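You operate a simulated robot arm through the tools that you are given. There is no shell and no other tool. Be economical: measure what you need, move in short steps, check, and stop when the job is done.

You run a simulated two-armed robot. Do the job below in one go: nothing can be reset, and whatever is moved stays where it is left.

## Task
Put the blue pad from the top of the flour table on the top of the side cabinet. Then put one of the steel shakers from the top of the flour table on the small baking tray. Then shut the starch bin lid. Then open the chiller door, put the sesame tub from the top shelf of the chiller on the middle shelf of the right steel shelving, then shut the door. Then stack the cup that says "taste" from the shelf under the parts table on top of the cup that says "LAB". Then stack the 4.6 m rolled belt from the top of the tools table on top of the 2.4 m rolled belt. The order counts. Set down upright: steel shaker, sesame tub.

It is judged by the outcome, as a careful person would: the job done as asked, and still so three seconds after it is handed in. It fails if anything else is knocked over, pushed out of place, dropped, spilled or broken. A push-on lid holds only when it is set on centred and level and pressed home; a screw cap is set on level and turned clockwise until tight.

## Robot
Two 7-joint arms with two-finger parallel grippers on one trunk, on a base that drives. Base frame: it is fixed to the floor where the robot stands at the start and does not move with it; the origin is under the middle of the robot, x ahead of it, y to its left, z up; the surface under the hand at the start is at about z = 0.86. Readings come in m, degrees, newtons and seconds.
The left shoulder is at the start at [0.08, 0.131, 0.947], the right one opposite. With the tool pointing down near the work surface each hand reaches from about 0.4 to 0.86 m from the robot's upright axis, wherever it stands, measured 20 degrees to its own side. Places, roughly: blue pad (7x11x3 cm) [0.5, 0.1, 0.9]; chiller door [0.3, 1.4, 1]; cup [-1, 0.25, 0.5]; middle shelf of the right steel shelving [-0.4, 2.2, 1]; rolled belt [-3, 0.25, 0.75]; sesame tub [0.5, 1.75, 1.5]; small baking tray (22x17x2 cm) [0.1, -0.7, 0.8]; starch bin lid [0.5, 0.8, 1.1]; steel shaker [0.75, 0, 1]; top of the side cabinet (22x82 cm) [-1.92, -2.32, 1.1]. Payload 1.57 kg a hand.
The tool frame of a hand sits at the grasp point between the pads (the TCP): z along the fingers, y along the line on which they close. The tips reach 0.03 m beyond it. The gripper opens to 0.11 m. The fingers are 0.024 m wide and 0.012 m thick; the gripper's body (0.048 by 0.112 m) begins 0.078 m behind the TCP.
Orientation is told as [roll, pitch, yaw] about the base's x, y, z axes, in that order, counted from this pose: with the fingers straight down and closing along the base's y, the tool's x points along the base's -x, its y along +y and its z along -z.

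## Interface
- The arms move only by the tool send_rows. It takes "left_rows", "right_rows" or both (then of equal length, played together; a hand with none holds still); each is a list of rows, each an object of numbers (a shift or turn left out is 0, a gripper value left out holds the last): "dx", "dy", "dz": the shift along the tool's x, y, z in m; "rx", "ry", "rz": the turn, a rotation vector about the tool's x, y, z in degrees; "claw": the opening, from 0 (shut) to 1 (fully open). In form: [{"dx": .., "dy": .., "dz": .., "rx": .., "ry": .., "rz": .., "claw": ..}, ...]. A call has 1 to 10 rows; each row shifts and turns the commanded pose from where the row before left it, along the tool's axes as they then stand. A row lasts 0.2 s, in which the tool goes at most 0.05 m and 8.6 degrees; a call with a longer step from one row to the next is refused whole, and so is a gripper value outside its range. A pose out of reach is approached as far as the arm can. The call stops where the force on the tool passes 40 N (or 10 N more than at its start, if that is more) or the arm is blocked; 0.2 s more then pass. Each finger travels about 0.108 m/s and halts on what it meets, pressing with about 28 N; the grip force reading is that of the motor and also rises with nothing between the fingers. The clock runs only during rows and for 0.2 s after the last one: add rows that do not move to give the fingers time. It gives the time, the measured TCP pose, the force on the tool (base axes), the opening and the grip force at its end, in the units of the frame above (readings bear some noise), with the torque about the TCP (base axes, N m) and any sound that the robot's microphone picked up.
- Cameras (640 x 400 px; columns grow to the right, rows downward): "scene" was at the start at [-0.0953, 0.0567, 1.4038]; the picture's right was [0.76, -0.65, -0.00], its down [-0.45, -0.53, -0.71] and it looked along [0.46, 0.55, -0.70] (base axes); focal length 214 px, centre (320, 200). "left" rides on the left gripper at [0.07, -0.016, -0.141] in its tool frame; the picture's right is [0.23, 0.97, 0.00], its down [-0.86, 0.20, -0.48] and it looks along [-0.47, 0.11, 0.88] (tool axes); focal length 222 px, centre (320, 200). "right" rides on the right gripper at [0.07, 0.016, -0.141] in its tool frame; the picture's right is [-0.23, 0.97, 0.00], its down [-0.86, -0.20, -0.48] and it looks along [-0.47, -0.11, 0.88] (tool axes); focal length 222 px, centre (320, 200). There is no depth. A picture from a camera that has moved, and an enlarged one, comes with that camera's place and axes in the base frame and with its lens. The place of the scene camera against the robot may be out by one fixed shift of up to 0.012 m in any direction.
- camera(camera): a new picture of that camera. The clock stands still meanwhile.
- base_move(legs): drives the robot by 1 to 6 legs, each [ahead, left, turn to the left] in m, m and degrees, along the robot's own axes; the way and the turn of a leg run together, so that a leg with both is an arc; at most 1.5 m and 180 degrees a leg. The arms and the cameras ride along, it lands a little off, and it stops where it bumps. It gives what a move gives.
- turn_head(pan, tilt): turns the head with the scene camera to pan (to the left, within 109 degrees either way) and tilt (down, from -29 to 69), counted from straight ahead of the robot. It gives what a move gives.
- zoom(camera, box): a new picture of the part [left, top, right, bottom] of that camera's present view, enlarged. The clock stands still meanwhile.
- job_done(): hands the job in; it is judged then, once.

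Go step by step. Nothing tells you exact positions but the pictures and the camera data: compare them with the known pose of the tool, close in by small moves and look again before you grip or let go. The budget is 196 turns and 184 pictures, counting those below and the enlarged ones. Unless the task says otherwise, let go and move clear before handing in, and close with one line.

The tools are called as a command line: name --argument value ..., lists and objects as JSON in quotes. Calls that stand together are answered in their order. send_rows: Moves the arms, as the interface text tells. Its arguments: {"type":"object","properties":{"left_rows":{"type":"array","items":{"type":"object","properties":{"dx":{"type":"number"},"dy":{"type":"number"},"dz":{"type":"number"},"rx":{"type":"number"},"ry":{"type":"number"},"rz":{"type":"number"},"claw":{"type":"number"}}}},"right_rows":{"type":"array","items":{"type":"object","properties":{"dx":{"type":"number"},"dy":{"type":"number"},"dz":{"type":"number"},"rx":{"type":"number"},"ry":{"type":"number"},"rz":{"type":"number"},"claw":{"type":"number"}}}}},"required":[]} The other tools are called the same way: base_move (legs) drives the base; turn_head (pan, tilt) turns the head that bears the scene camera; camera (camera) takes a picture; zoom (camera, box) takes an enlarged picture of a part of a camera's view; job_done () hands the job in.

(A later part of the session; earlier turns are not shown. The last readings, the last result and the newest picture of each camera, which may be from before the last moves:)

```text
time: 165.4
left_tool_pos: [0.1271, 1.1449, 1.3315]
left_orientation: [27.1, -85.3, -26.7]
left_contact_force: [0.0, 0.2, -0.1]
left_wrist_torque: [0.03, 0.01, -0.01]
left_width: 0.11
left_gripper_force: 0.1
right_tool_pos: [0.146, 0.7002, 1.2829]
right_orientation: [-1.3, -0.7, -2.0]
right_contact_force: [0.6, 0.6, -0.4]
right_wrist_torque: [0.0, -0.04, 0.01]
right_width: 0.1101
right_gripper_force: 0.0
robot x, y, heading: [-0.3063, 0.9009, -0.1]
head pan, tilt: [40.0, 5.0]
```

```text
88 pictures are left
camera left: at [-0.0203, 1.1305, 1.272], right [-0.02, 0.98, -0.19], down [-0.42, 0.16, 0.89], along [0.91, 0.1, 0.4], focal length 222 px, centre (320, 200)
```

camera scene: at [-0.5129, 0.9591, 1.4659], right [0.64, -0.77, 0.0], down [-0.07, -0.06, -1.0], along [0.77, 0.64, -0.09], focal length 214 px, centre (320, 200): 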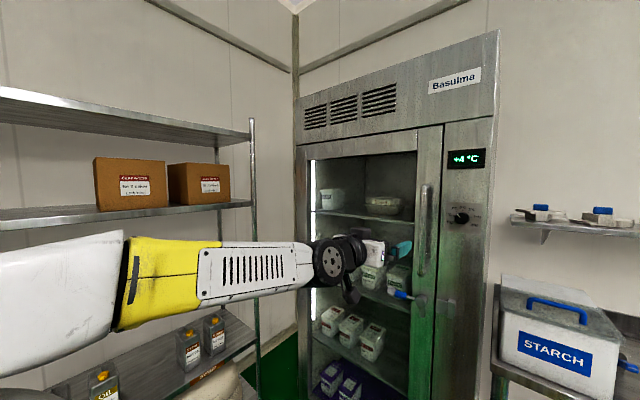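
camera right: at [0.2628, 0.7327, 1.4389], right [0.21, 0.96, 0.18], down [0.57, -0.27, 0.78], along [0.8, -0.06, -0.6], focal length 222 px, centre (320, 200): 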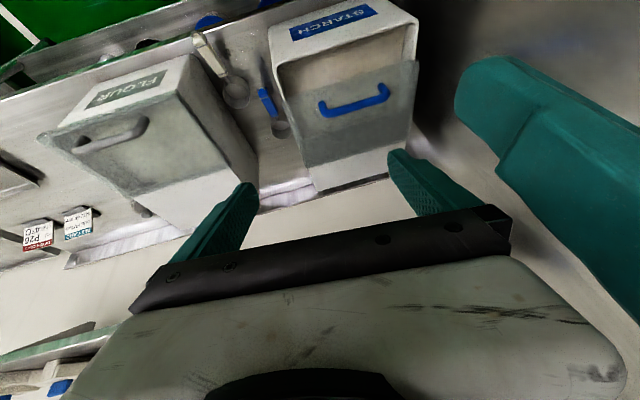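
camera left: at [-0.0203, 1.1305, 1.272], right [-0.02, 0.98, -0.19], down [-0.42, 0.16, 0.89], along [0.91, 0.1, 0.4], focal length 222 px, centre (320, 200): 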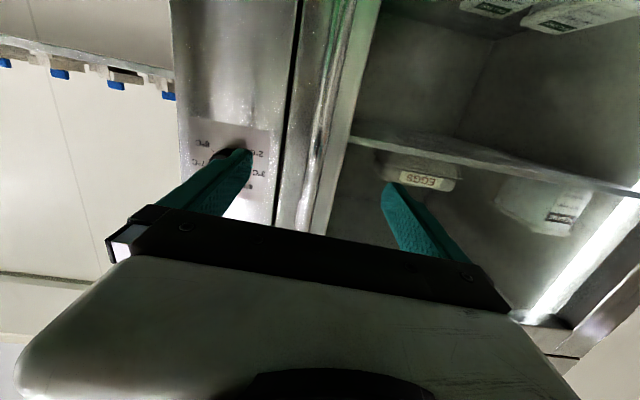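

The bar passes between the fingers. Forward 7 cm with the base and look again.

base_move --legs '[[0.07, 0, 0]]'

camera --camera "left"

zoom --camera "scene" --box '[320, 120, 560, 300]'

```text
time: 166.4
left_tool_pos: [0.1981, 1.1459, 1.3321]
left_orientation: [27.1, -85.3, -26.7]
left_contact_force: [0.0, -0.2, 0.2]
left_wrist_torque: [-0.02, 0.03, 0.02]
left_width: 0.1099
left_gripper_force: 0.1
right_tool_pos: [0.2191, 0.7005, 1.2826]
right_orientation: [-1.3, -0.7, -2.0]
right_contact_force: [0.2, -0.6, 0.5]
right_wrist_torque: [0.02, -0.03, 0.02]
right_width: 0.1099
right_gripper_force: 0.0
robot x, y, heading: [-0.2311, 0.9048, -0.1]
head pan, tilt: [40.0, 5.0]
```

```text
87 pictures are left
camera left: at [0.0512, 1.1305, 1.2719], right [-0.02, 0.98, -0.19], down [-0.42, 0.16, 0.89], along [0.91, 0.1, 0.4], focal length 222 px, centre (320, 200)
```

left: 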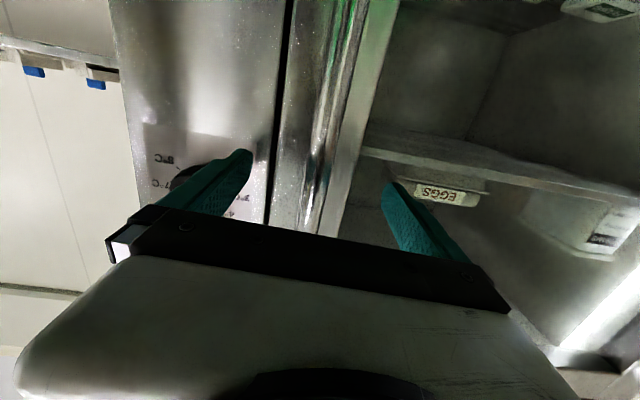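

```text
2.22 times, centred on (440, 210) of scene
camera zoom: at [-0.3117, 0.9587, 1.4659], right [0.64, -0.77, 0.0], down [-0.07, -0.06, -1.0], along [0.76, 0.64, -0.09], focal length 477 px, centre (53, 178)
```

zoom: 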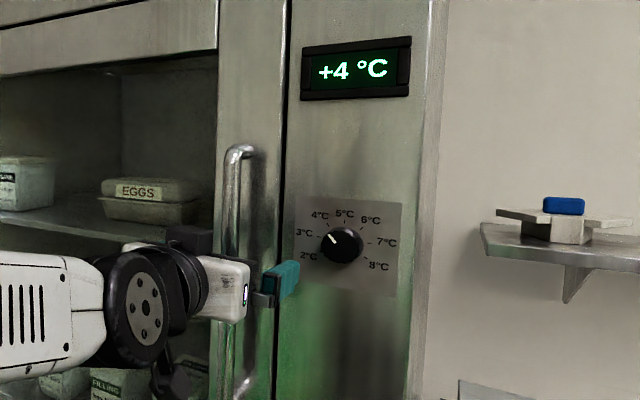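

base_move --legs '[[0.012, 0, 0]]'

send_rows --left_rows '[{"claw": 0.5}, {"claw": 0}, {"claw": 0}, {"claw": 0}, {"claw": 0}]'

camera --camera "left"

```text
time: 167.2
left_tool_pos: [0.2102, 1.1453, 1.332]
left_orientation: [27.1, -85.3, -26.5]
left_contact_force: [0.2, 0.7, 0.4]
left_wrist_torque: [-0.03, 0.01, 0.0]
left_width: 0.1103
left_gripper_force: 0.2
right_tool_pos: [0.2308, 0.6987, 1.2826]
right_orientation: [-1.3, -0.8, -2.1]
right_contact_force: [-1.1, -1.1, 0.5]
right_wrist_torque: [0.0, -0.04, 0.01]
right_width: 0.1102
right_gripper_force: 0.1
robot x, y, heading: [-0.2236, 0.908, -0.3]
head pan, tilt: [40.0, 5.0]
```

```text
time: 168.3
left_tool_pos: [0.2105, 1.142, 1.3323]
left_orientation: [27.9, -85.1, -27.8]
left_contact_force: [-1.6, -31.9, -0.5]
left_wrist_torque: [-0.88, -0.25, 0.3]
left_width: 0.0186
left_gripper_force: 33.2
right_tool_pos: [0.2314, 0.6972, 1.2812]
right_orientation: [-1.2, -0.7, -2.1]
right_contact_force: [-0.1, -0.2, 0.8]
right_wrist_torque: [-0.03, -0.02, 0.01]
right_width: 0.1099
right_gripper_force: 0.1
robot x, y, heading: [-0.2227, 0.9092, -0.2]
head pan, tilt: [40.0, 5.0]
```

```text
85 pictures are left
camera left: at [0.0636, 1.1274, 1.2719], right [-0.02, 0.98, -0.19], down [-0.41, 0.16, 0.9], along [0.91, 0.1, 0.4], focal length 222 px, centre (320, 200)
```

left: 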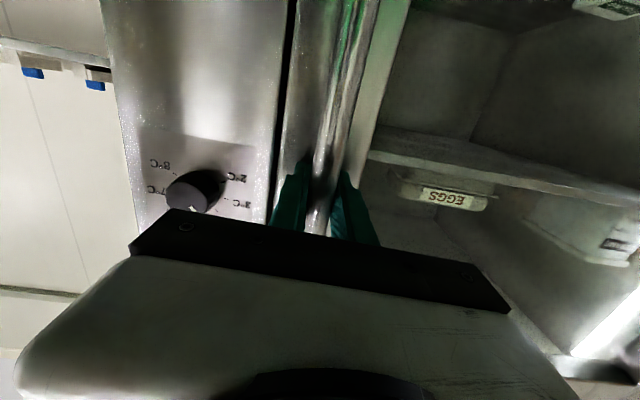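

Bar gripped. I ease the side force and pull the door by driving back 8 cm.

send_rows --left_rows '[{"dy": -0.004}, {"dy": -0.003}]'

base_move --legs '[[-0.08, 0, 0]]'

camera --camera "scene"

```text
time: 168.9
left_tool_pos: [0.2107, 1.1416, 1.3315]
left_orientation: [23.0, -85.1, -22.5]
left_contact_force: [-4.9, 1.1, -13.9]
left_wrist_torque: [-0.79, -0.48, 0.13]
left_width: 0.0184
left_gripper_force: 32.8
right_tool_pos: [0.2309, 0.6996, 1.2822]
right_orientation: [-1.3, -0.7, -2.0]
right_contact_force: [-0.1, 0.5, 0.2]
right_wrist_torque: [-0.02, -0.03, 0.03]
right_width: 0.11
right_gripper_force: 0.0
robot x, y, heading: [-0.2227, 0.9069, 0.1]
head pan, tilt: [40.0, 5.0]
```

```text
time: 170.0
left_tool_pos: [0.1532, 1.1465, 1.3323]
left_orientation: [17.3, -85.4, -16.0]
left_contact_force: [1.3, 4.2, 0.0]
left_wrist_torque: [-0.88, 0.01, -0.05]
left_width: 0.0184
left_gripper_force: 32.4
right_tool_pos: [0.1738, 0.7006, 1.283]
right_orientation: [-1.3, -0.8, -2.1]
right_contact_force: [-0.5, 0.1, 0.4]
right_wrist_torque: [0.0, 0.02, -0.04]
right_width: 0.1101
right_gripper_force: 0.1
robot x, y, heading: [-0.2807, 0.903, 0.2]
head pan, tilt: [40.0, 5.0]
stopped in leg 1: the force on the tool passed its limit at 49 N (the readings are from after the stop); the commanded pose is now the measured one
```

```text
84 pictures are left
camera scene: at [-0.3567, 0.9599, 1.4659], right [0.64, -0.77, 0.0], down [-0.07, -0.06, -1.0], along [0.76, 0.64, -0.09], focal length 214 px, centre (320, 200)
```

scene: 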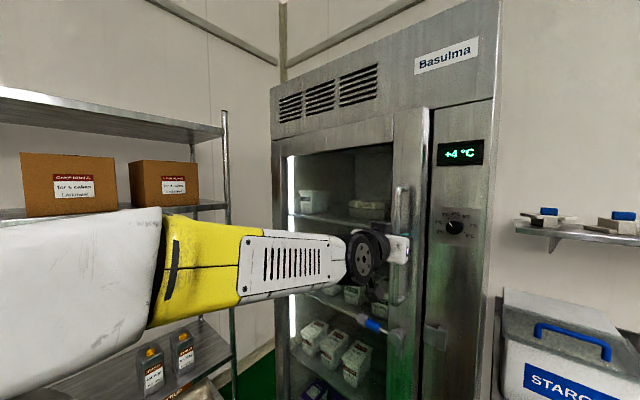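

The door is opening. I continue in small pulls.

base_move --legs '[[-0.05, 0.006, 0], [-0.05, 0.012, 0], [-0.05, 0.016, 0]]'

```text
time: 171.2
left_tool_pos: [0.0967, 1.1587, 1.3314]
left_orientation: [12.8, -85.5, -10.9]
left_contact_force: [1.2, 4.3, -1.3]
left_wrist_torque: [-0.96, -0.09, -0.03]
left_width: 0.0181
left_gripper_force: 32.6
right_tool_pos: [0.1192, 0.7098, 1.282]
right_orientation: [-1.2, -0.8, -2.0]
right_contact_force: [-0.3, 0.4, 0.5]
right_wrist_torque: [0.02, 0.0, 0.02]
right_width: 0.1099
right_gripper_force: 0.0
robot x, y, heading: [-0.3382, 0.9152, 0.0]
head pan, tilt: [40.0, 5.0]
stopped in leg 2: the force on the tool passed its limit at 44 N (the readings are from after the stop); the commanded pose is now the measured one
```

base_move --legs '[[-0.03, 0.008, 0], [-0.03, 0.009, 0], [-0.03, 0.011, 0], [-0.03, 0.012, 0], [-0.03, 0.014, 0]]'

camera --camera "scene"

```text
time: 173.3
left_tool_pos: [0.0007, 1.1935, 1.3333]
left_orientation: [9.7, -85.5, -7.7]
left_contact_force: [3.6, 5.9, -2.1]
left_wrist_torque: [-0.97, -0.04, 0.02]
left_width: 0.0179
left_gripper_force: 32.4
right_tool_pos: [0.0232, 0.7398, 1.2828]
right_orientation: [-1.1, -0.7, -2.0]
right_contact_force: [-0.7, -0.2, 0.2]
right_wrist_torque: [-0.02, 0.0, -0.02]
right_width: 0.1101
right_gripper_force: 0.1
robot x, y, heading: [-0.4312, 0.9464, 0.3]
head pan, tilt: [40.0, 5.0]
stopped in leg 4: the force on the tool passed its limit at 42 N (the readings are from after the stop); the commanded pose is now the measured one
```

```text
83 pictures are left
camera scene: at [-0.5085, 0.998, 1.4659], right [0.65, -0.76, 0.0], down [-0.07, -0.06, -1.0], along [0.76, 0.64, -0.09], focal length 214 px, centre (320, 200)
```

scene: 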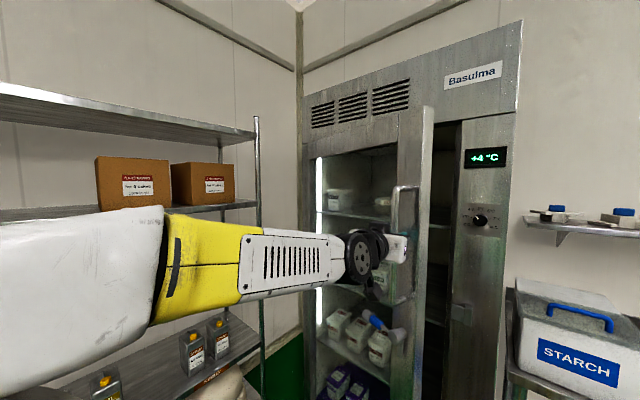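

base_move --legs '[[-0.03, 0.018, 0], [-0.03, 0.019, 0], [-0.027, 0.022, 0], [-0.027, 0.022, 0], [-0.021, 0.022, 0], [-0.021, 0.023, 0]]'

camera --camera "scene"

```text
time: 175.0
left_tool_pos: [-0.069, 1.2296, 1.3319]
left_orientation: [15.1, -85.4, -13.8]
left_contact_force: [-3.2, -6.3, 2.2]
left_wrist_torque: [-1.01, -0.13, -0.17]
left_width: 0.0179
left_gripper_force: 32.9
right_tool_pos: [-0.047, 0.7818, 1.2812]
right_orientation: [-1.2, -0.9, -2.1]
right_contact_force: [0.6, 0.5, 0.1]
right_wrist_torque: [-0.01, -0.03, -0.02]
right_width: 0.11
right_gripper_force: 0.0
robot x, y, heading: [-0.4964, 0.9892, -0.1]
head pan, tilt: [40.0, 5.0]
stopped in leg 3: the force on the tool passed its limit at 45 N (the readings are from after the stop); the commanded pose is now the measured one
```

```text
82 pictures are left
camera scene: at [-0.5788, 1.0409, 1.4659], right [0.64, -0.77, 0.0], down [-0.07, -0.06, -1.0], along [0.76, 0.64, -0.09], focal length 214 px, centre (320, 200)
```

scene: 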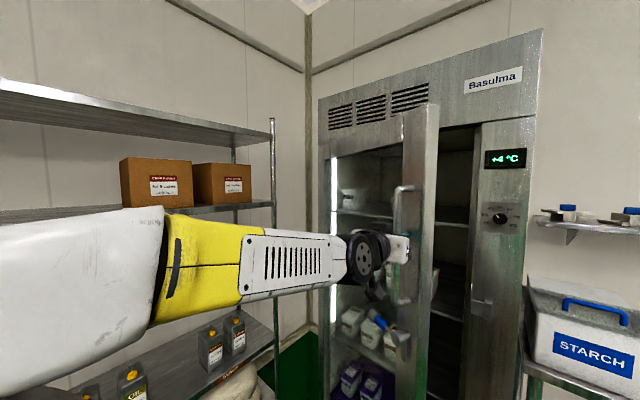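

base_move --legs '[[-0.0265, 0.017, 0], [-0.0256, 0.0182, 0], [-0.0246, 0.0196, 0], [-0.0235, 0.0208, 0], [-0.0223, 0.022, 0], [-0.0212, 0.0232, 0]]'

```text
time: 178.0
left_tool_pos: [-0.2117, 1.3503, 1.332]
left_orientation: [15.6, -85.3, -14.3]
left_contact_force: [7.9, 7.1, 6.7]
left_wrist_torque: [-0.82, 0.07, 0.0]
left_width: 0.0185
left_gripper_force: 32.2
right_tool_pos: [-0.1903, 0.904, 1.2814]
right_orientation: [-1.2, -0.8, -2.2]
right_contact_force: [0.6, -0.2, 0.8]
right_wrist_torque: [-0.02, 0.04, 0.02]
right_width: 0.1098
right_gripper_force: 0.1
robot x, y, heading: [-0.6428, 1.1059, -0.1]
head pan, tilt: [40.0, 5.0]
```

base_move --legs '[[-0.02, 0.0242, 0], [-0.0187, 0.0252, 0], [-0.0173, 0.0262, 0], [-0.0159, 0.0271, 0], [-0.0145, 0.0279, 0], [-0.013, 0.0286, 0]]'

camera --camera "scene"

camera --camera "left"

```text
time: 181.1
left_tool_pos: [-0.3113, 1.5104, 1.3327]
left_orientation: [15.6, -85.1, -14.1]
left_contact_force: [5.5, 1.8, -0.3]
left_wrist_torque: [-0.78, 0.09, 0.01]
left_width: 0.0182
left_gripper_force: 32.5
right_tool_pos: [-0.2916, 1.0621, 1.2816]
right_orientation: [-1.2, -0.8, -2.2]
right_contact_force: [0.5, -0.8, 0.3]
right_wrist_torque: [-0.02, 0.0, 0.02]
right_width: 0.11
right_gripper_force: 0.1
robot x, y, heading: [-0.7412, 1.2671, -0.0]
head pan, tilt: [40.0, 5.0]
```

```text
81 pictures are left
camera scene: at [-0.8224, 1.3223, 1.4659], right [0.64, -0.77, 0.0], down [-0.07, -0.06, -1.0], along [0.76, 0.64, -0.09], focal length 214 px, centre (320, 200)
```

scene: 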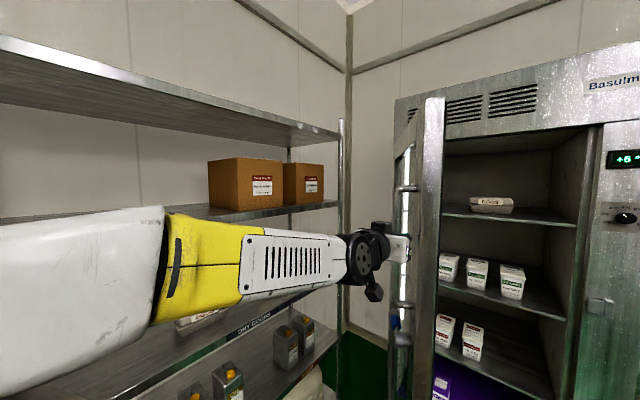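

```text
80 pictures are left
camera left: at [-0.4585, 1.4927, 1.2734], right [-0.04, 0.98, -0.21], down [-0.41, 0.17, 0.89], along [0.91, 0.12, 0.4], focal length 222 px, centre (320, 200)
```

left: 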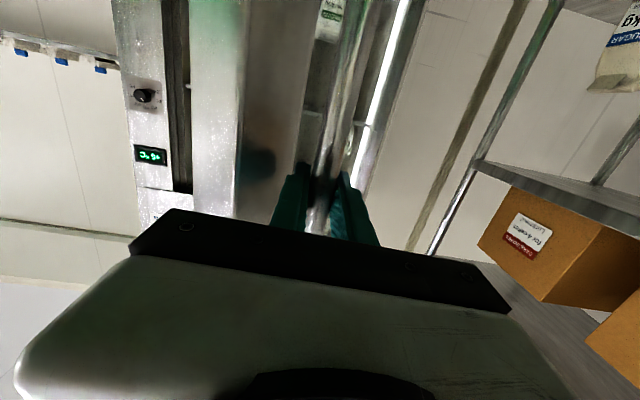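

Door at about 67°. Continue along the arc to about 90°.

base_move --legs '[[-0.0147, 0.0392, 0], [-0.012, 0.0401, 0], [-0.0091, 0.0409, 0], [-0.0063, 0.0414, 0], [-0.0034, 0.0418, 0], [-0.0004, 0.0419, 0]]'

camera --camera "scene"

```text
time: 184.4
left_tool_pos: [-0.3572, 1.754, 1.3327]
left_orientation: [15.7, -85.4, -14.4]
left_contact_force: [2.2, -0.4, 0.1]
left_wrist_torque: [-0.8, -0.01, 0.0]
left_width: 0.0182
left_gripper_force: 32.5
right_tool_pos: [-0.3388, 1.3063, 1.2828]
right_orientation: [-1.3, -0.8, -2.2]
right_contact_force: [0.7, 0.4, 0.2]
right_wrist_torque: [0.04, -0.01, 0.0]
right_width: 0.1097
right_gripper_force: 0.1
robot x, y, heading: [-0.789, 1.5078, -0.0]
head pan, tilt: [40.0, 5.0]
```

```text
79 pictures are left
camera scene: at [-0.8688, 1.566, 1.4659], right [0.64, -0.77, 0.0], down [-0.07, -0.06, -1.0], along [0.76, 0.64, -0.09], focal length 214 px, centre (320, 200)
```

scene: 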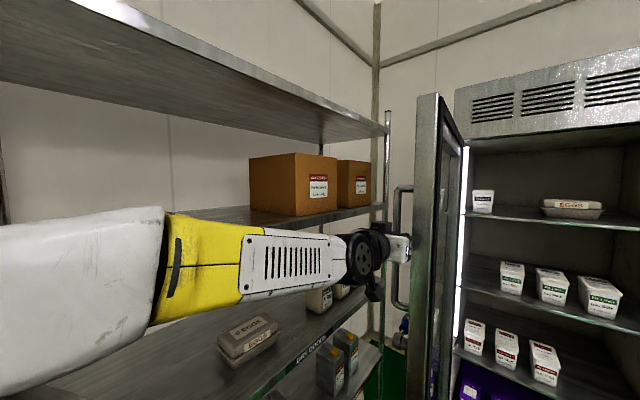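

The door is past 90° and the sesame tub shows at the left of the top shelf. I nudge it to about 99°, then let go and back away.

base_move --legs '[[0.003, 0.04, 0], [0.006, 0.04, 0]]'

send_rows --left_rows '[{"claw": 0.5}, {"claw": 1}, {"claw": 1}]'

base_move --legs '[[-0.12, 0, 0]]'

camera --camera "scene"

```text
time: 185.8
left_tool_pos: [-0.349, 1.8332, 1.3311]
left_orientation: [15.3, -85.4, -13.9]
left_contact_force: [-14.0, 3.1, -2.4]
left_wrist_torque: [-0.8, -0.15, 0.07]
left_width: 0.0181
left_gripper_force: 32.6
right_tool_pos: [-0.3296, 1.385, 1.2826]
right_orientation: [-1.3, -0.8, -2.2]
right_contact_force: [-0.2, -0.7, 0.1]
right_wrist_torque: [-0.02, 0.01, -0.03]
right_width: 0.1101
right_gripper_force: 0.1
robot x, y, heading: [-0.7822, 1.596, -0.2]
head pan, tilt: [40.0, 5.0]
```

```text
time: 186.6
left_tool_pos: [-0.3478, 1.8333, 1.3322]
left_orientation: [15.3, -85.3, -14.1]
left_contact_force: [0.3, -0.9, 0.3]
left_wrist_torque: [-0.04, 0.02, 0.02]
left_width: 0.11
left_gripper_force: 0.0
right_tool_pos: [-0.3289, 1.3849, 1.2812]
right_orientation: [-1.2, -0.8, -2.3]
right_contact_force: [-0.3, 0.7, 0.3]
right_wrist_torque: [0.02, 0.01, -0.01]
right_width: 0.1099
right_gripper_force: 0.1
robot x, y, heading: [-0.7819, 1.5901, -0.1]
head pan, tilt: [40.0, 5.0]
```

```text
time: 187.8
left_tool_pos: [-0.4697, 1.835, 1.332]
left_orientation: [15.1, -85.2, -13.9]
left_contact_force: [0.4, 0.6, 0.7]
left_wrist_torque: [0.01, -0.04, -0.01]
left_width: 0.11
left_gripper_force: 0.1
right_tool_pos: [-0.4497, 1.3865, 1.2822]
right_orientation: [-1.1, -0.8, -2.2]
right_contact_force: [-0.4, 0.6, -0.2]
right_wrist_torque: [0.01, 0.0, -0.01]
right_width: 0.1102
right_gripper_force: 0.0
robot x, y, heading: [-0.9039, 1.5938, 0.3]
head pan, tilt: [40.0, 5.0]
```

```text
78 pictures are left
camera scene: at [-0.9809, 1.6456, 1.4659], right [0.64, -0.77, 0.0], down [-0.07, -0.06, -1.0], along [0.76, 0.64, -0.09], focal length 214 px, centre (320, 200)
```

scene: 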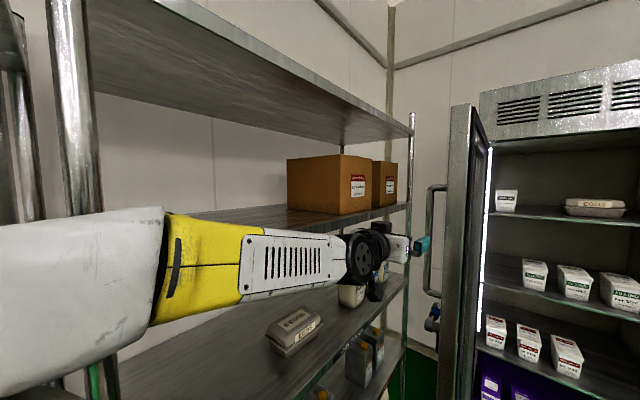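

Released. I tuck the right hand aside, then go round to face the opening at a slight angle from the right.

send_rows --right_rows '[{"dy": -0.04}, {"dy": -0.04, "dx": 0.02}, {"dy": -0.035, "dx": 0.03}, {"dy": -0.03, "dx": 0.035}, {"dy": -0.03, "dx": 0.03}, {"dx": 0.03}]'

base_move --legs '[[0.1, -0.45, 0], [0.3, 0, 18]]'

turn_head --pan 5 --tilt 5

camera --camera "scene"

```text
time: 189.2
left_tool_pos: [-0.4701, 1.8347, 1.3321]
left_orientation: [15.3, -85.4, -13.9]
left_contact_force: [0.1, 0.1, 0.2]
left_wrist_torque: [0.01, 0.01, 0.0]
left_width: 0.1101
left_gripper_force: 0.0
right_tool_pos: [-0.6028, 1.2173, 1.2836]
right_orientation: [-1.2, -0.9, -2.0]
right_contact_force: [-0.8, -0.3, -0.6]
right_wrist_torque: [0.0, 0.01, 0.01]
right_width: 0.1099
right_gripper_force: 0.1
robot x, y, heading: [-0.9022, 1.5965, 0.2]
head pan, tilt: [40.0, 5.0]
```

```text
time: 193.7
left_tool_pos: [-0.1597, 1.5466, 1.3318]
left_orientation: [15.2, -85.3, 3.6]
left_contact_force: [0.6, -0.4, 1.2]
left_wrist_torque: [0.05, 0.0, 0.04]
left_width: 0.1103
left_gripper_force: 0.0
right_tool_pos: [-0.1015, 0.9192, 1.2834]
right_orientation: [-1.1, -0.8, 15.2]
right_contact_force: [0.0, -0.2, 1.3]
right_wrist_torque: [0.02, 0.0, 0.01]
right_width: 0.1101
right_gripper_force: 0.0
robot x, y, heading: [-0.5022, 1.185, 17.6]
head pan, tilt: [40.0, 5.0]
```

```text
time: 194.7
left_tool_pos: [-0.1597, 1.5474, 1.3327]
left_orientation: [15.2, -85.4, 3.6]
left_contact_force: [-0.4, -0.1, -0.2]
left_wrist_torque: [0.01, -0.01, -0.02]
left_width: 0.1099
left_gripper_force: 0.0
right_tool_pos: [-0.1015, 0.9194, 1.2831]
right_orientation: [-1.1, -0.8, 15.3]
right_contact_force: [-0.9, -1.3, 0.2]
right_wrist_torque: [0.0, 0.0, 0.0]
right_width: 0.1098
right_gripper_force: 0.1
robot x, y, heading: [-0.5021, 1.1895, 17.7]
head pan, tilt: [5.0, 5.0]
```

```text
77 pictures are left
camera scene: at [-0.5575, 1.1739, 1.4659], right [0.38, -0.92, 0.0], down [-0.08, -0.03, -1.0], along [0.92, 0.38, -0.09], focal length 214 px, centre (320, 200)
```

scene: 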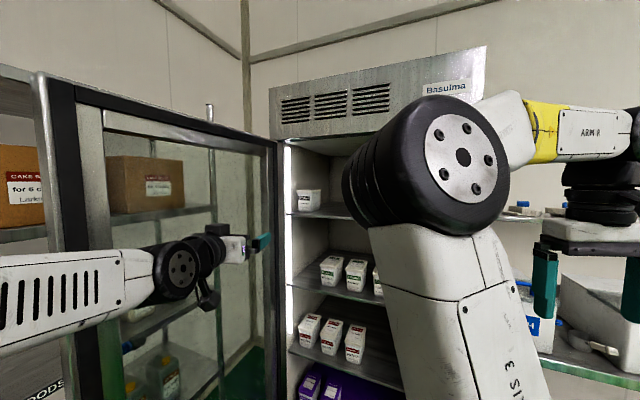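

zoom --camera "scene" --box '[225, 150, 345, 270]'

camera --camera "left"

```text
3.33 times, centred on (285, 210) of scene
camera zoom: at [-0.5575, 1.1739, 1.4659], right [0.38, -0.92, 0.0], down [-0.08, -0.03, -1.0], along [0.92, 0.38, -0.09], focal length 715 px, centre (437, 167)
```

zoom: 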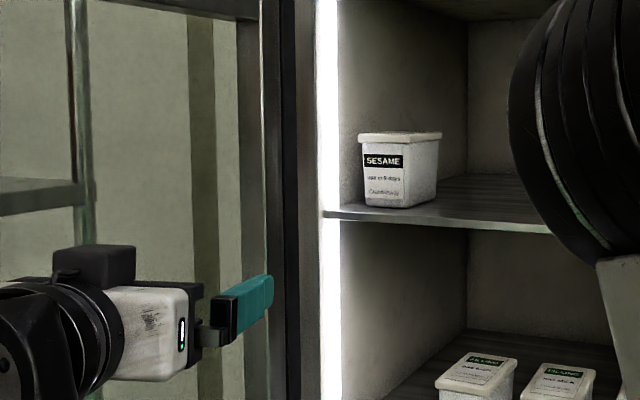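

```text
75 pictures are left
camera left: at [-0.2946, 1.486, 1.2735], right [-0.33, 0.92, -0.21], down [-0.45, 0.04, 0.89], along [0.83, 0.39, 0.4], focal length 222 px, centre (320, 200)
```

left: 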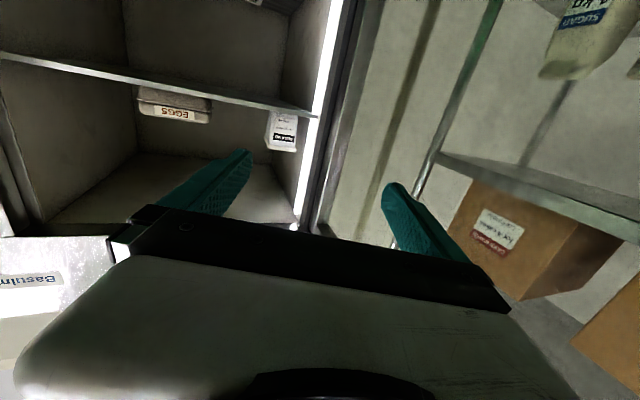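

SESAME tub: front face centre at about [0.338, 1.623, 1.366], body z 1.32–1.40, lid above. I retract the right hand and drive in, keeping the left hand level at yaw 19°.

send_rows --left_rows "[{\"dx\": -0.012}, {\"dx\": -0.013}, {}, {}]," --right_rows '[{"dx": 0.03, "dy": -0.02}, {"dx": 0.03, "dy": -0.02}, {"dx": 0.02}, {}]'

base_move --legs '[[0.0, -0.1, 0], [0.33, 0, 0]]'

camera --camera "left"

camera --camera "scene"

```text
refused: the rows could not be read
```

```text
time: 197.6
left_tool_pos: [0.1837, 1.5503, 1.3326]
left_orientation: [15.7, -85.3, 3.6]
left_contact_force: [-0.5, -0.3, 0.7]
left_wrist_torque: [0.03, -0.04, -0.01]
left_width: 0.11
left_gripper_force: 0.0
right_tool_pos: [0.2462, 0.9219, 1.2853]
right_orientation: [-1.0, -0.8, 15.6]
right_contact_force: [-3.3, -12.8, -1.5]
right_wrist_torque: [1.56, -0.23, 0.16]
right_width: 0.1101
right_gripper_force: 0.1
robot x, y, heading: [-0.1543, 1.1898, 18.1]
head pan, tilt: [5.0, 5.0]
```

```text
74 pictures are left
camera left: at [0.0496, 1.4886, 1.2738], right [-0.34, 0.92, -0.21], down [-0.45, 0.04, 0.89], along [0.83, 0.39, 0.4], focal length 222 px, centre (320, 200)
```

left: 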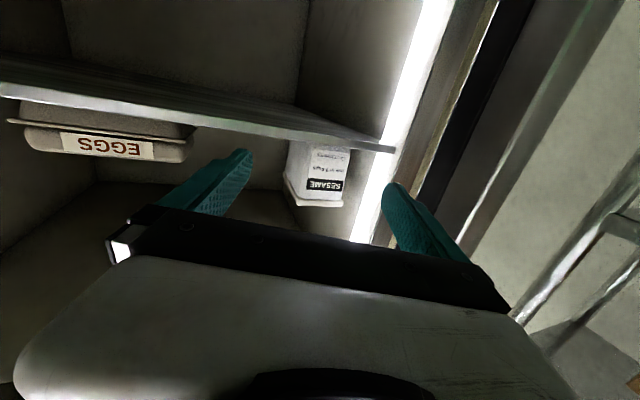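

```text
73 pictures are left
camera scene: at [-0.2113, 1.1746, 1.4659], right [0.39, -0.92, 0.0], down [-0.08, -0.03, -1.0], along [0.92, 0.39, -0.09], focal length 214 px, centre (320, 200)
```

scene: 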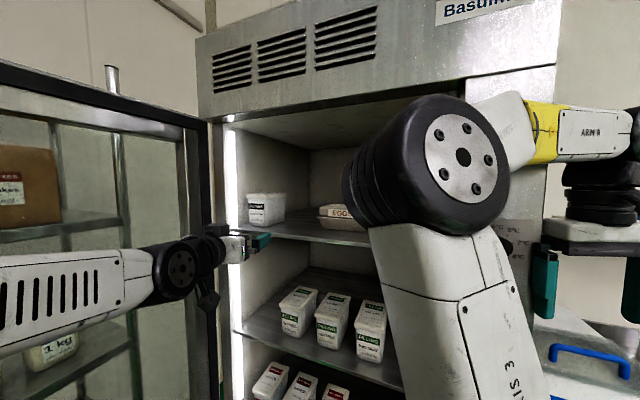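

The right hand brushes the chiller side; I pull it clear first. Then I raise the left hand to mid-tub height and yaw to about 28° so the far finger passes between tub and light strip.

send_rows --right_rows '[{"dy": -0.03}, {"dy": -0.03, "dx": 0.02}, {"dx": 0.03}]'

send_rows --left_rows '[{"dx": -0.013, "rx": -4.5, "claw": 0.92}, {"dx": -0.014, "rx": -4.5}, {"dy": -0.017}, {"dz": 0.03}, {"dz": 0.03}]'

camera --camera "left"

zoom --camera "scene" --box '[200, 150, 360, 280]'

```text
time: 198.4
left_tool_pos: [0.1837, 1.5514, 1.3313]
left_orientation: [15.3, -85.4, 4.0]
left_contact_force: [0.4, -0.7, 0.4]
left_wrist_torque: [-0.01, -0.05, 0.03]
left_width: 0.1099
left_gripper_force: 0.0
right_tool_pos: [0.2147, 0.853, 1.2853]
right_orientation: [-1.2, -0.9, 15.5]
right_contact_force: [-0.4, 0.4, 0.3]
right_wrist_torque: [0.03, 0.01, -0.01]
right_width: 0.1098
right_gripper_force: 0.0
robot x, y, heading: [-0.1567, 1.191, 17.7]
head pan, tilt: [5.0, 5.0]
```

```text
time: 199.6
left_tool_pos: [0.2468, 1.5647, 1.355]
left_orientation: [24.4, -85.4, 3.8]
left_contact_force: [0.1, 0.4, 0.5]
left_wrist_torque: [-0.01, 0.01, -0.02]
left_width: 0.1012
left_gripper_force: 0.0
right_tool_pos: [0.2148, 0.8519, 1.2853]
right_orientation: [-1.3, -0.8, 15.6]
right_contact_force: [-0.3, -0.3, -0.5]
right_wrist_torque: [0.04, -0.03, -0.03]
right_width: 0.11
right_gripper_force: 0.0
robot x, y, heading: [-0.1562, 1.1887, 17.9]
head pan, tilt: [5.0, 5.0]
```

```text
72 pictures are left
camera left: at [0.1242, 1.4827, 1.2944], right [-0.48, 0.86, -0.19], down [-0.45, -0.05, 0.89], along [0.76, 0.51, 0.4], focal length 222 px, centre (320, 200)
```

left: 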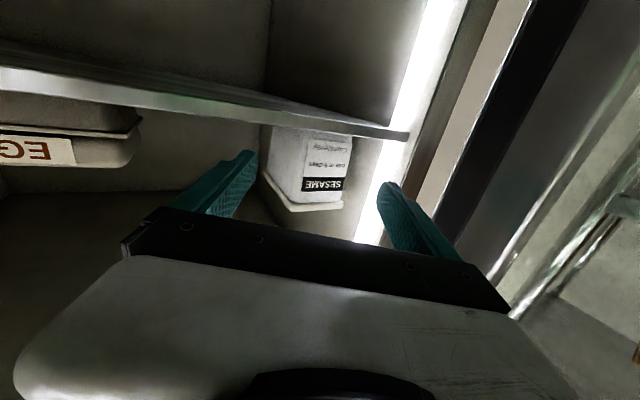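

```text
3.08 times, centred on (280, 215) of scene
camera zoom: at [-0.2115, 1.1753, 1.4659], right [0.39, -0.92, 0.0], down [-0.08, -0.03, -1.0], along [0.92, 0.39, -0.09], focal length 660 px, centre (443, 154)
```

zoom: 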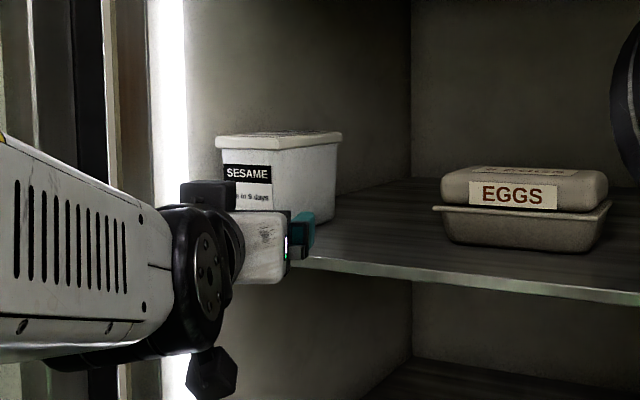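

send_rows --left_rows '[{"dz": 0.025, "dx": -0.006}, {"dz": 0.025, "dx": -0.006}, {"dz": 0.02}]'

camera --camera "left"

```text
time: 200.4
left_tool_pos: [0.3099, 1.5988, 1.3601]
left_orientation: [23.9, -85.4, 4.5]
left_contact_force: [-1.0, -0.6, 0.2]
left_wrist_torque: [0.01, 0.01, -0.03]
left_width: 0.1014
left_gripper_force: 0.2
right_tool_pos: [0.2141, 0.8522, 1.2852]
right_orientation: [-1.2, -0.8, 15.6]
right_contact_force: [-1.0, -0.3, -0.8]
right_wrist_torque: [0.01, -0.03, 0.02]
right_width: 0.1098
right_gripper_force: 0.0
robot x, y, heading: [-0.1537, 1.1905, 18.0]
head pan, tilt: [5.0, 5.0]
```

```text
70 pictures are left
camera left: at [0.1871, 1.5176, 1.3007], right [-0.48, 0.86, -0.19], down [-0.45, -0.05, 0.89], along [0.76, 0.51, 0.4], focal length 222 px, centre (320, 200)
```

left: 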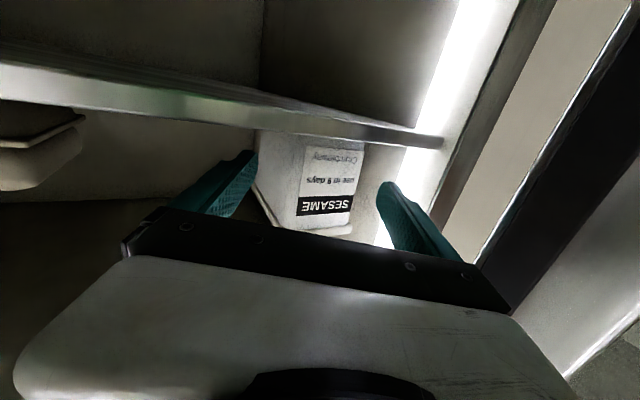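

send_rows --left_rows '[{"claw": 1, "dy": -0.003}, {"dz": 0.015}, {"dz": 0.015}, {"dz": 0.015}]'

camera --camera "left"

```text
time: 201.4
left_tool_pos: [0.3513, 1.6164, 1.3582]
left_orientation: [24.6, -85.4, 3.6]
left_contact_force: [0.1, -0.4, 1.1]
left_wrist_torque: [0.02, -0.01, -0.02]
left_width: 0.1099
left_gripper_force: 0.0
right_tool_pos: [0.2145, 0.8527, 1.2851]
right_orientation: [-1.2, -0.7, 15.5]
right_contact_force: [0.2, 0.1, -0.3]
right_wrist_torque: [0.0, -0.01, -0.02]
right_width: 0.1098
right_gripper_force: 0.1
robot x, y, heading: [-0.1561, 1.1851, 17.9]
head pan, tilt: [5.0, 5.0]
```

```text
69 pictures are left
camera left: at [0.228, 1.5368, 1.2983], right [-0.48, 0.86, -0.19], down [-0.45, -0.05, 0.89], along [0.76, 0.51, 0.4], focal length 222 px, centre (320, 200)
```

left: 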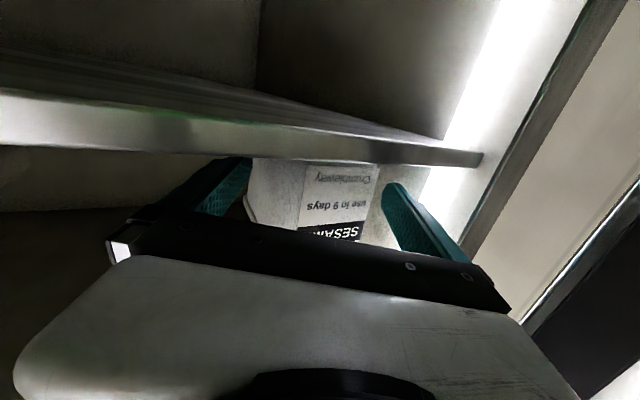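

send_rows --left_rows '[{"claw": 0.85}, {"claw": 0.75}, {"claw": 0.6}, {"claw": 0.4}, {"claw": 0}, {"claw": 0}]'

camera --camera "left"

zoom --camera "scene" --box '[200, 150, 360, 280]'

```text
time: 202.8
left_tool_pos: [0.3515, 1.6168, 1.3576]
left_orientation: [24.3, -85.4, 3.9]
left_contact_force: [0.2, -2.8, -0.4]
left_wrist_torque: [0.11, -0.06, -0.22]
left_width: 0.0822
left_gripper_force: 28.5
right_tool_pos: [0.2144, 0.8533, 1.2851]
right_orientation: [-1.3, -0.7, 15.6]
right_contact_force: [0.3, -0.9, 0.8]
right_wrist_torque: [0.0, 0.0, 0.02]
right_width: 0.1099
right_gripper_force: 0.1
robot x, y, heading: [-0.1563, 1.186, 17.8]
head pan, tilt: [5.0, 5.0]
```

```text
68 pictures are left
camera left: at [0.2281, 1.5364, 1.2984], right [-0.48, 0.86, -0.19], down [-0.45, -0.05, 0.89], along [0.76, 0.51, 0.4], focal length 222 px, centre (320, 200)
```

left: 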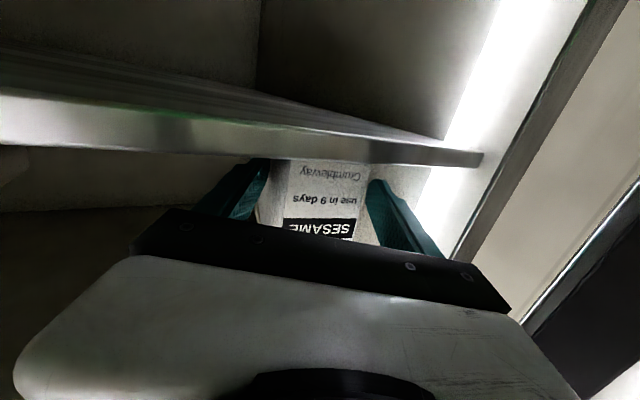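

```text
3.08 times, centred on (280, 215) of scene
camera zoom: at [-0.2109, 1.1753, 1.4659], right [0.39, -0.92, 0.0], down [-0.08, -0.03, -1.0], along [0.92, 0.39, -0.09], focal length 660 px, centre (443, 154)
```

zoom: 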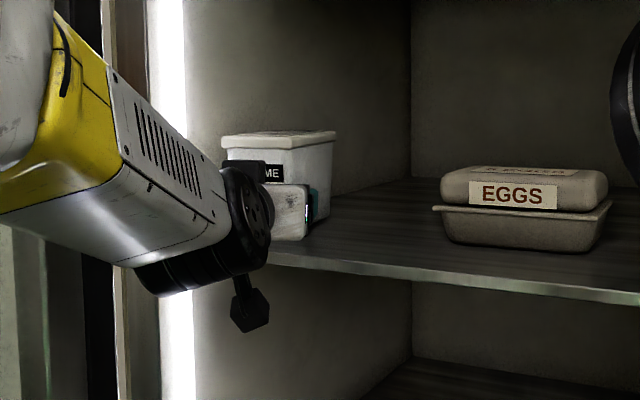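

The tub turned into the grip (82 mm). I lift it 1.5 cm as a test.

send_rows --left_rows '[{"dx": -0.005}, {"dx": -0.01}, {}]'

camera --camera "left"

zoom --camera "scene" --box '[200, 150, 360, 280]'

```text
time: 203.6
left_tool_pos: [0.3514, 1.6177, 1.3723]
left_orientation: [23.7, -85.2, 4.5]
left_contact_force: [0.0, 0.6, -7.9]
left_wrist_torque: [-0.25, 0.5, 0.0]
left_width: 0.0767
left_gripper_force: 27.8
right_tool_pos: [0.2145, 0.8543, 1.2855]
right_orientation: [-1.2, -0.7, 15.7]
right_contact_force: [0.5, 0.1, 0.5]
right_wrist_torque: [0.0, 0.0, 0.0]
right_width: 0.11
right_gripper_force: 0.1
robot x, y, heading: [-0.1511, 1.1863, 17.9]
head pan, tilt: [5.0, 5.0]
```

```text
66 pictures are left
camera left: at [0.2284, 1.5367, 1.3132], right [-0.48, 0.86, -0.19], down [-0.44, -0.04, 0.89], along [0.76, 0.51, 0.4], focal length 222 px, centre (320, 200)
```

left: 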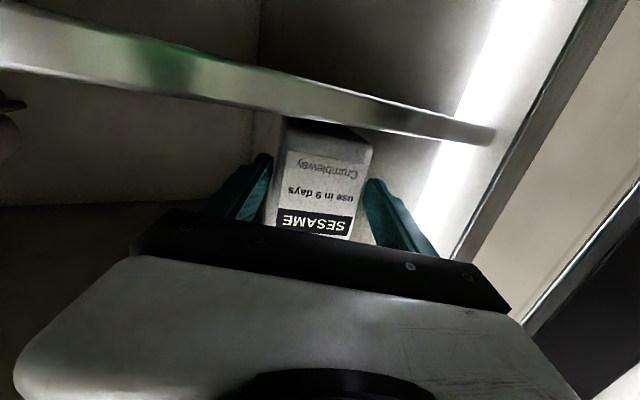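

```text
3.08 times, centred on (280, 215) of scene
camera zoom: at [-0.2108, 1.1757, 1.4659], right [0.39, -0.92, 0.0], down [-0.08, -0.03, -1.0], along [0.92, 0.39, -0.09], focal length 660 px, centre (443, 154)
```

zoom: 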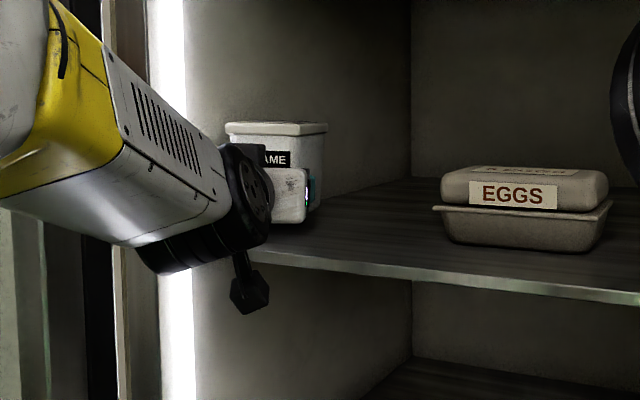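

Lifted, but gripped only at its front. I shift it 4 cm to the right, set it down and regrip deeper.

send_rows --left_rows '[{"dy": -0.015}, {"dy": -0.015}, {"dy": -0.01}, {"dx": 0.008}, {"dx": 0.005}, {"dx": 0.003}, {}]'

camera --camera "left"

```text
time: 205.2
left_tool_pos: [0.3691, 1.5805, 1.3574]
left_orientation: [26.3, -85.6, 2.0]
left_contact_force: [-2.5, -0.6, 12.6]
left_wrist_torque: [-0.04, -0.66, -0.34]
left_width: 0.0755
left_gripper_force: 27.9
right_tool_pos: [0.2139, 0.8526, 1.2856]
right_orientation: [-1.3, -0.8, 15.6]
right_contact_force: [-0.1, -0.1, -0.5]
right_wrist_torque: [0.01, 0.01, 0.01]
right_width: 0.11
right_gripper_force: 0.1
robot x, y, heading: [-0.1538, 1.1917, 17.9]
head pan, tilt: [5.0, 5.0]
```

```text
64 pictures are left
camera left: at [0.2457, 1.4998, 1.2977], right [-0.48, 0.86, -0.19], down [-0.45, -0.05, 0.89], along [0.76, 0.51, 0.41], focal length 222 px, centre (320, 200)
```

left: 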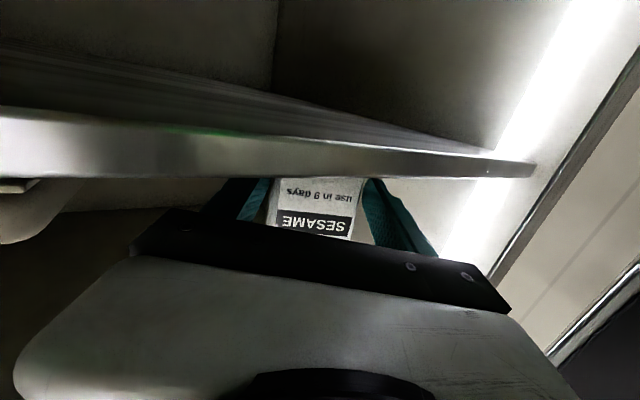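

send_rows --left_rows '[{"dx": -0.001, "claw": 0.9}, {"claw": 0.88}, {"dz": 0.012}, {"dz": 0.012}, {"dz": 0.012}, {"claw": 0.6}, {"claw": 0}, {"claw": 0}]'

send_rows --left_rows '[{"dx": -0.008}, {"dx": -0.012}, {}]'

zoom --camera "scene" --box '[200, 150, 360, 280]'

```text
time: 207.0
left_tool_pos: [0.402, 1.5987, 1.3535]
left_orientation: [24.0, -85.3, 4.2]
left_contact_force: [0.2, -1.3, -3.8]
left_wrist_torque: [0.19, -0.13, -0.13]
left_width: 0.073
left_gripper_force: 28.0
right_tool_pos: [0.2149, 0.8529, 1.2847]
right_orientation: [-1.3, -0.8, 15.5]
right_contact_force: [0.5, -0.5, -0.3]
right_wrist_torque: [-0.01, 0.05, 0.01]
right_width: 0.1101
right_gripper_force: 0.0
robot x, y, heading: [-0.1566, 1.1859, 17.9]
head pan, tilt: [5.0, 5.0]
```

```text
time: 207.8
left_tool_pos: [0.4027, 1.5989, 1.373]
left_orientation: [23.8, -85.2, 4.5]
left_contact_force: [0.0, 0.7, -9.1]
left_wrist_torque: [-0.12, 0.23, 0.03]
left_width: 0.0728
left_gripper_force: 28.2
right_tool_pos: [0.2158, 0.8523, 1.2862]
right_orientation: [-1.2, -0.8, 15.7]
right_contact_force: [0.6, -0.8, 0.0]
right_wrist_torque: [0.02, 0.01, 0.0]
right_width: 0.1102
right_gripper_force: 0.0
robot x, y, heading: [-0.1515, 1.1902, 17.9]
head pan, tilt: [5.0, 5.0]
```

```text
3.08 times, centred on (280, 215) of scene
camera zoom: at [-0.2108, 1.1757, 1.4659], right [0.39, -0.92, 0.0], down [-0.08, -0.03, -1.0], along [0.92, 0.39, -0.09], focal length 660 px, centre (443, 154)
```

zoom: 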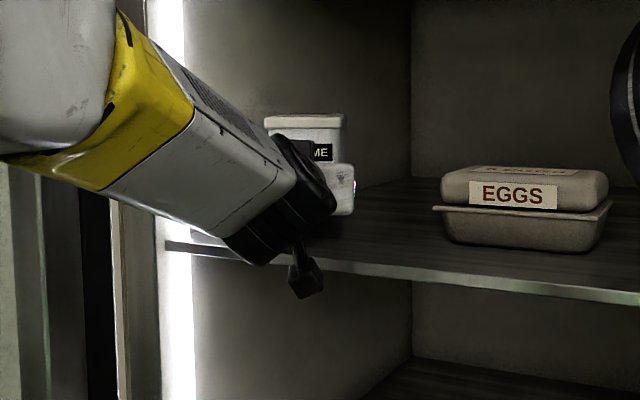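

Firm now (73 mm, 9 N). I back straight out well away from the door, then turn left to face the shelving.

base_move --legs '[[-0.42, 0, 0], [-0.33, 0.02, 0], [0, 0, 62]]'

turn_head --pan 0 --tilt 15

camera --camera "scene"

camera --camera "left"

```text
time: 214.9
left_tool_pos: [-0.9673, 1.6634, 1.3728]
left_orientation: [24.0, -85.3, 66.0]
left_contact_force: [-0.3, -0.4, -8.2]
left_wrist_torque: [-0.3, 0.03, 0.02]
left_width: 0.0729
left_gripper_force: 27.9
right_tool_pos: [-0.3984, 1.1462, 1.2837]
right_orientation: [-1.2, -0.8, 77.5]
right_contact_force: [0.3, -0.2, 0.8]
right_wrist_torque: [-0.02, -0.03, -0.02]
right_width: 0.1098
right_gripper_force: 0.1
robot x, y, heading: [-0.8709, 0.9757, 79.7]
head pan, tilt: [5.0, 5.0]
```

```text
time: 215.6
left_tool_pos: [-0.967, 1.6636, 1.3725]
left_orientation: [23.6, -85.3, 66.5]
left_contact_force: [0.5, 0.6, -8.0]
left_wrist_torque: [-0.3, -0.03, 0.01]
left_width: 0.0727
left_gripper_force: 27.7
right_tool_pos: [-0.3983, 1.1466, 1.2842]
right_orientation: [-1.2, -0.9, 77.4]
right_contact_force: [0.2, 0.2, 0.0]
right_wrist_torque: [-0.01, 0.0, 0.01]
right_width: 0.1101
right_gripper_force: 0.1
robot x, y, heading: [-0.8696, 0.9786, 79.6]
head pan, tilt: [0.0, 15.0]
```

```text
62 pictures are left
camera scene: at [-0.8851, 0.9278, 1.4498], right [0.98, -0.18, 0.0], down [-0.05, -0.25, -0.97], along [0.17, 0.95, -0.26], focal length 214 px, centre (320, 200)
```

scene: 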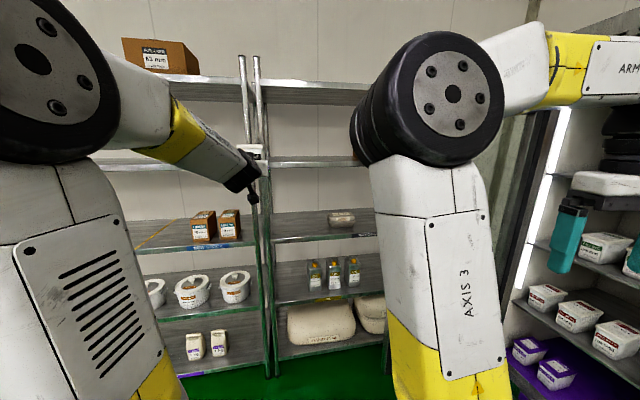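

```text
61 pictures are left
camera left: at [-0.9539, 1.5173, 1.3135], right [-0.98, -0.02, -0.19], down [-0.17, -0.41, 0.89], along [-0.09, 0.91, 0.4], focal length 222 px, centre (320, 200)
```

left: 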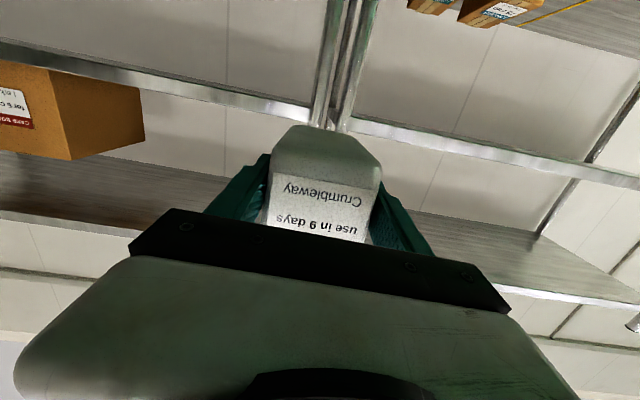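

Middle shelf (z≈0.965) is free at its left part, x≈-0.77. I lower the tub to shelf height in front of the shelving and shift over.

send_rows --left_rows '[{"dx": 0.03}, {"dx": 0.04}, {"dx": 0.04}, {"dx": 0.04}, {"dx": 0.04}, {"dx": 0.04}, {"dx": 0.035}]'

base_move --legs '[[0.02, -0.12, 0.4], [0.1, 0, 0]]'

camera --camera "left"

camera --camera "scene"

```text
time: 217.2
left_tool_pos: [-0.9753, 1.6441, 1.108]
left_orientation: [23.9, -85.4, 66.1]
left_contact_force: [0.6, -0.9, -7.3]
left_wrist_torque: [-0.29, 0.01, 0.0]
left_width: 0.0728
left_gripper_force: 28.0
right_tool_pos: [-0.3988, 1.1448, 1.2854]
right_orientation: [-1.2, -0.8, 77.4]
right_contact_force: [-0.6, -0.7, 0.6]
right_wrist_torque: [0.03, -0.02, 0.0]
right_width: 0.1101
right_gripper_force: 0.0
robot x, y, heading: [-0.8704, 0.9802, 79.8]
head pan, tilt: [0.0, 15.0]
```

```text
time: 219.2
left_tool_pos: [-0.8432, 1.7391, 1.1088]
left_orientation: [23.9, -85.3, 66.5]
left_contact_force: [-0.5, -0.1, -8.6]
left_wrist_torque: [-0.28, 0.01, 0.0]
left_width: 0.0728
left_gripper_force: 28.0
right_tool_pos: [-0.2631, 1.247, 1.2856]
right_orientation: [-1.2, -0.8, 77.9]
right_contact_force: [0.6, 0.6, 1.1]
right_wrist_torque: [0.0, 0.0, 0.01]
right_width: 0.1097
right_gripper_force: 0.0
robot x, y, heading: [-0.7328, 1.0756, 80.0]
head pan, tilt: [0.0, 15.0]
```

```text
60 pictures are left
camera left: at [-0.8281, 1.5935, 1.0488], right [-0.98, -0.02, -0.19], down [-0.17, -0.41, 0.89], along [-0.1, 0.91, 0.4], focal length 222 px, centre (320, 200)
```

left: 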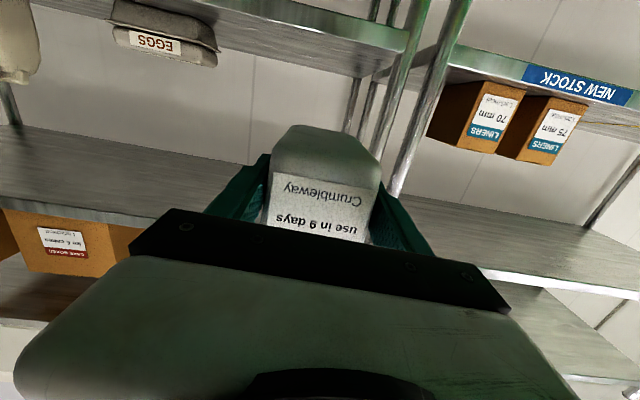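

```text
59 pictures are left
camera scene: at [-0.747, 1.0238, 1.4497], right [0.99, -0.17, 0.0], down [-0.04, -0.26, -0.97], along [0.17, 0.95, -0.26], focal length 214 px, centre (320, 200)
```

scene: 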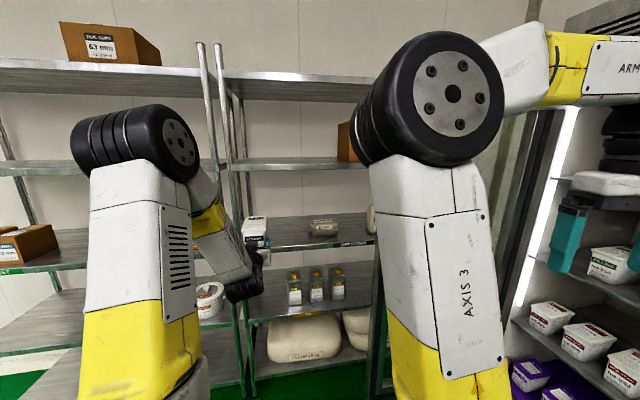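

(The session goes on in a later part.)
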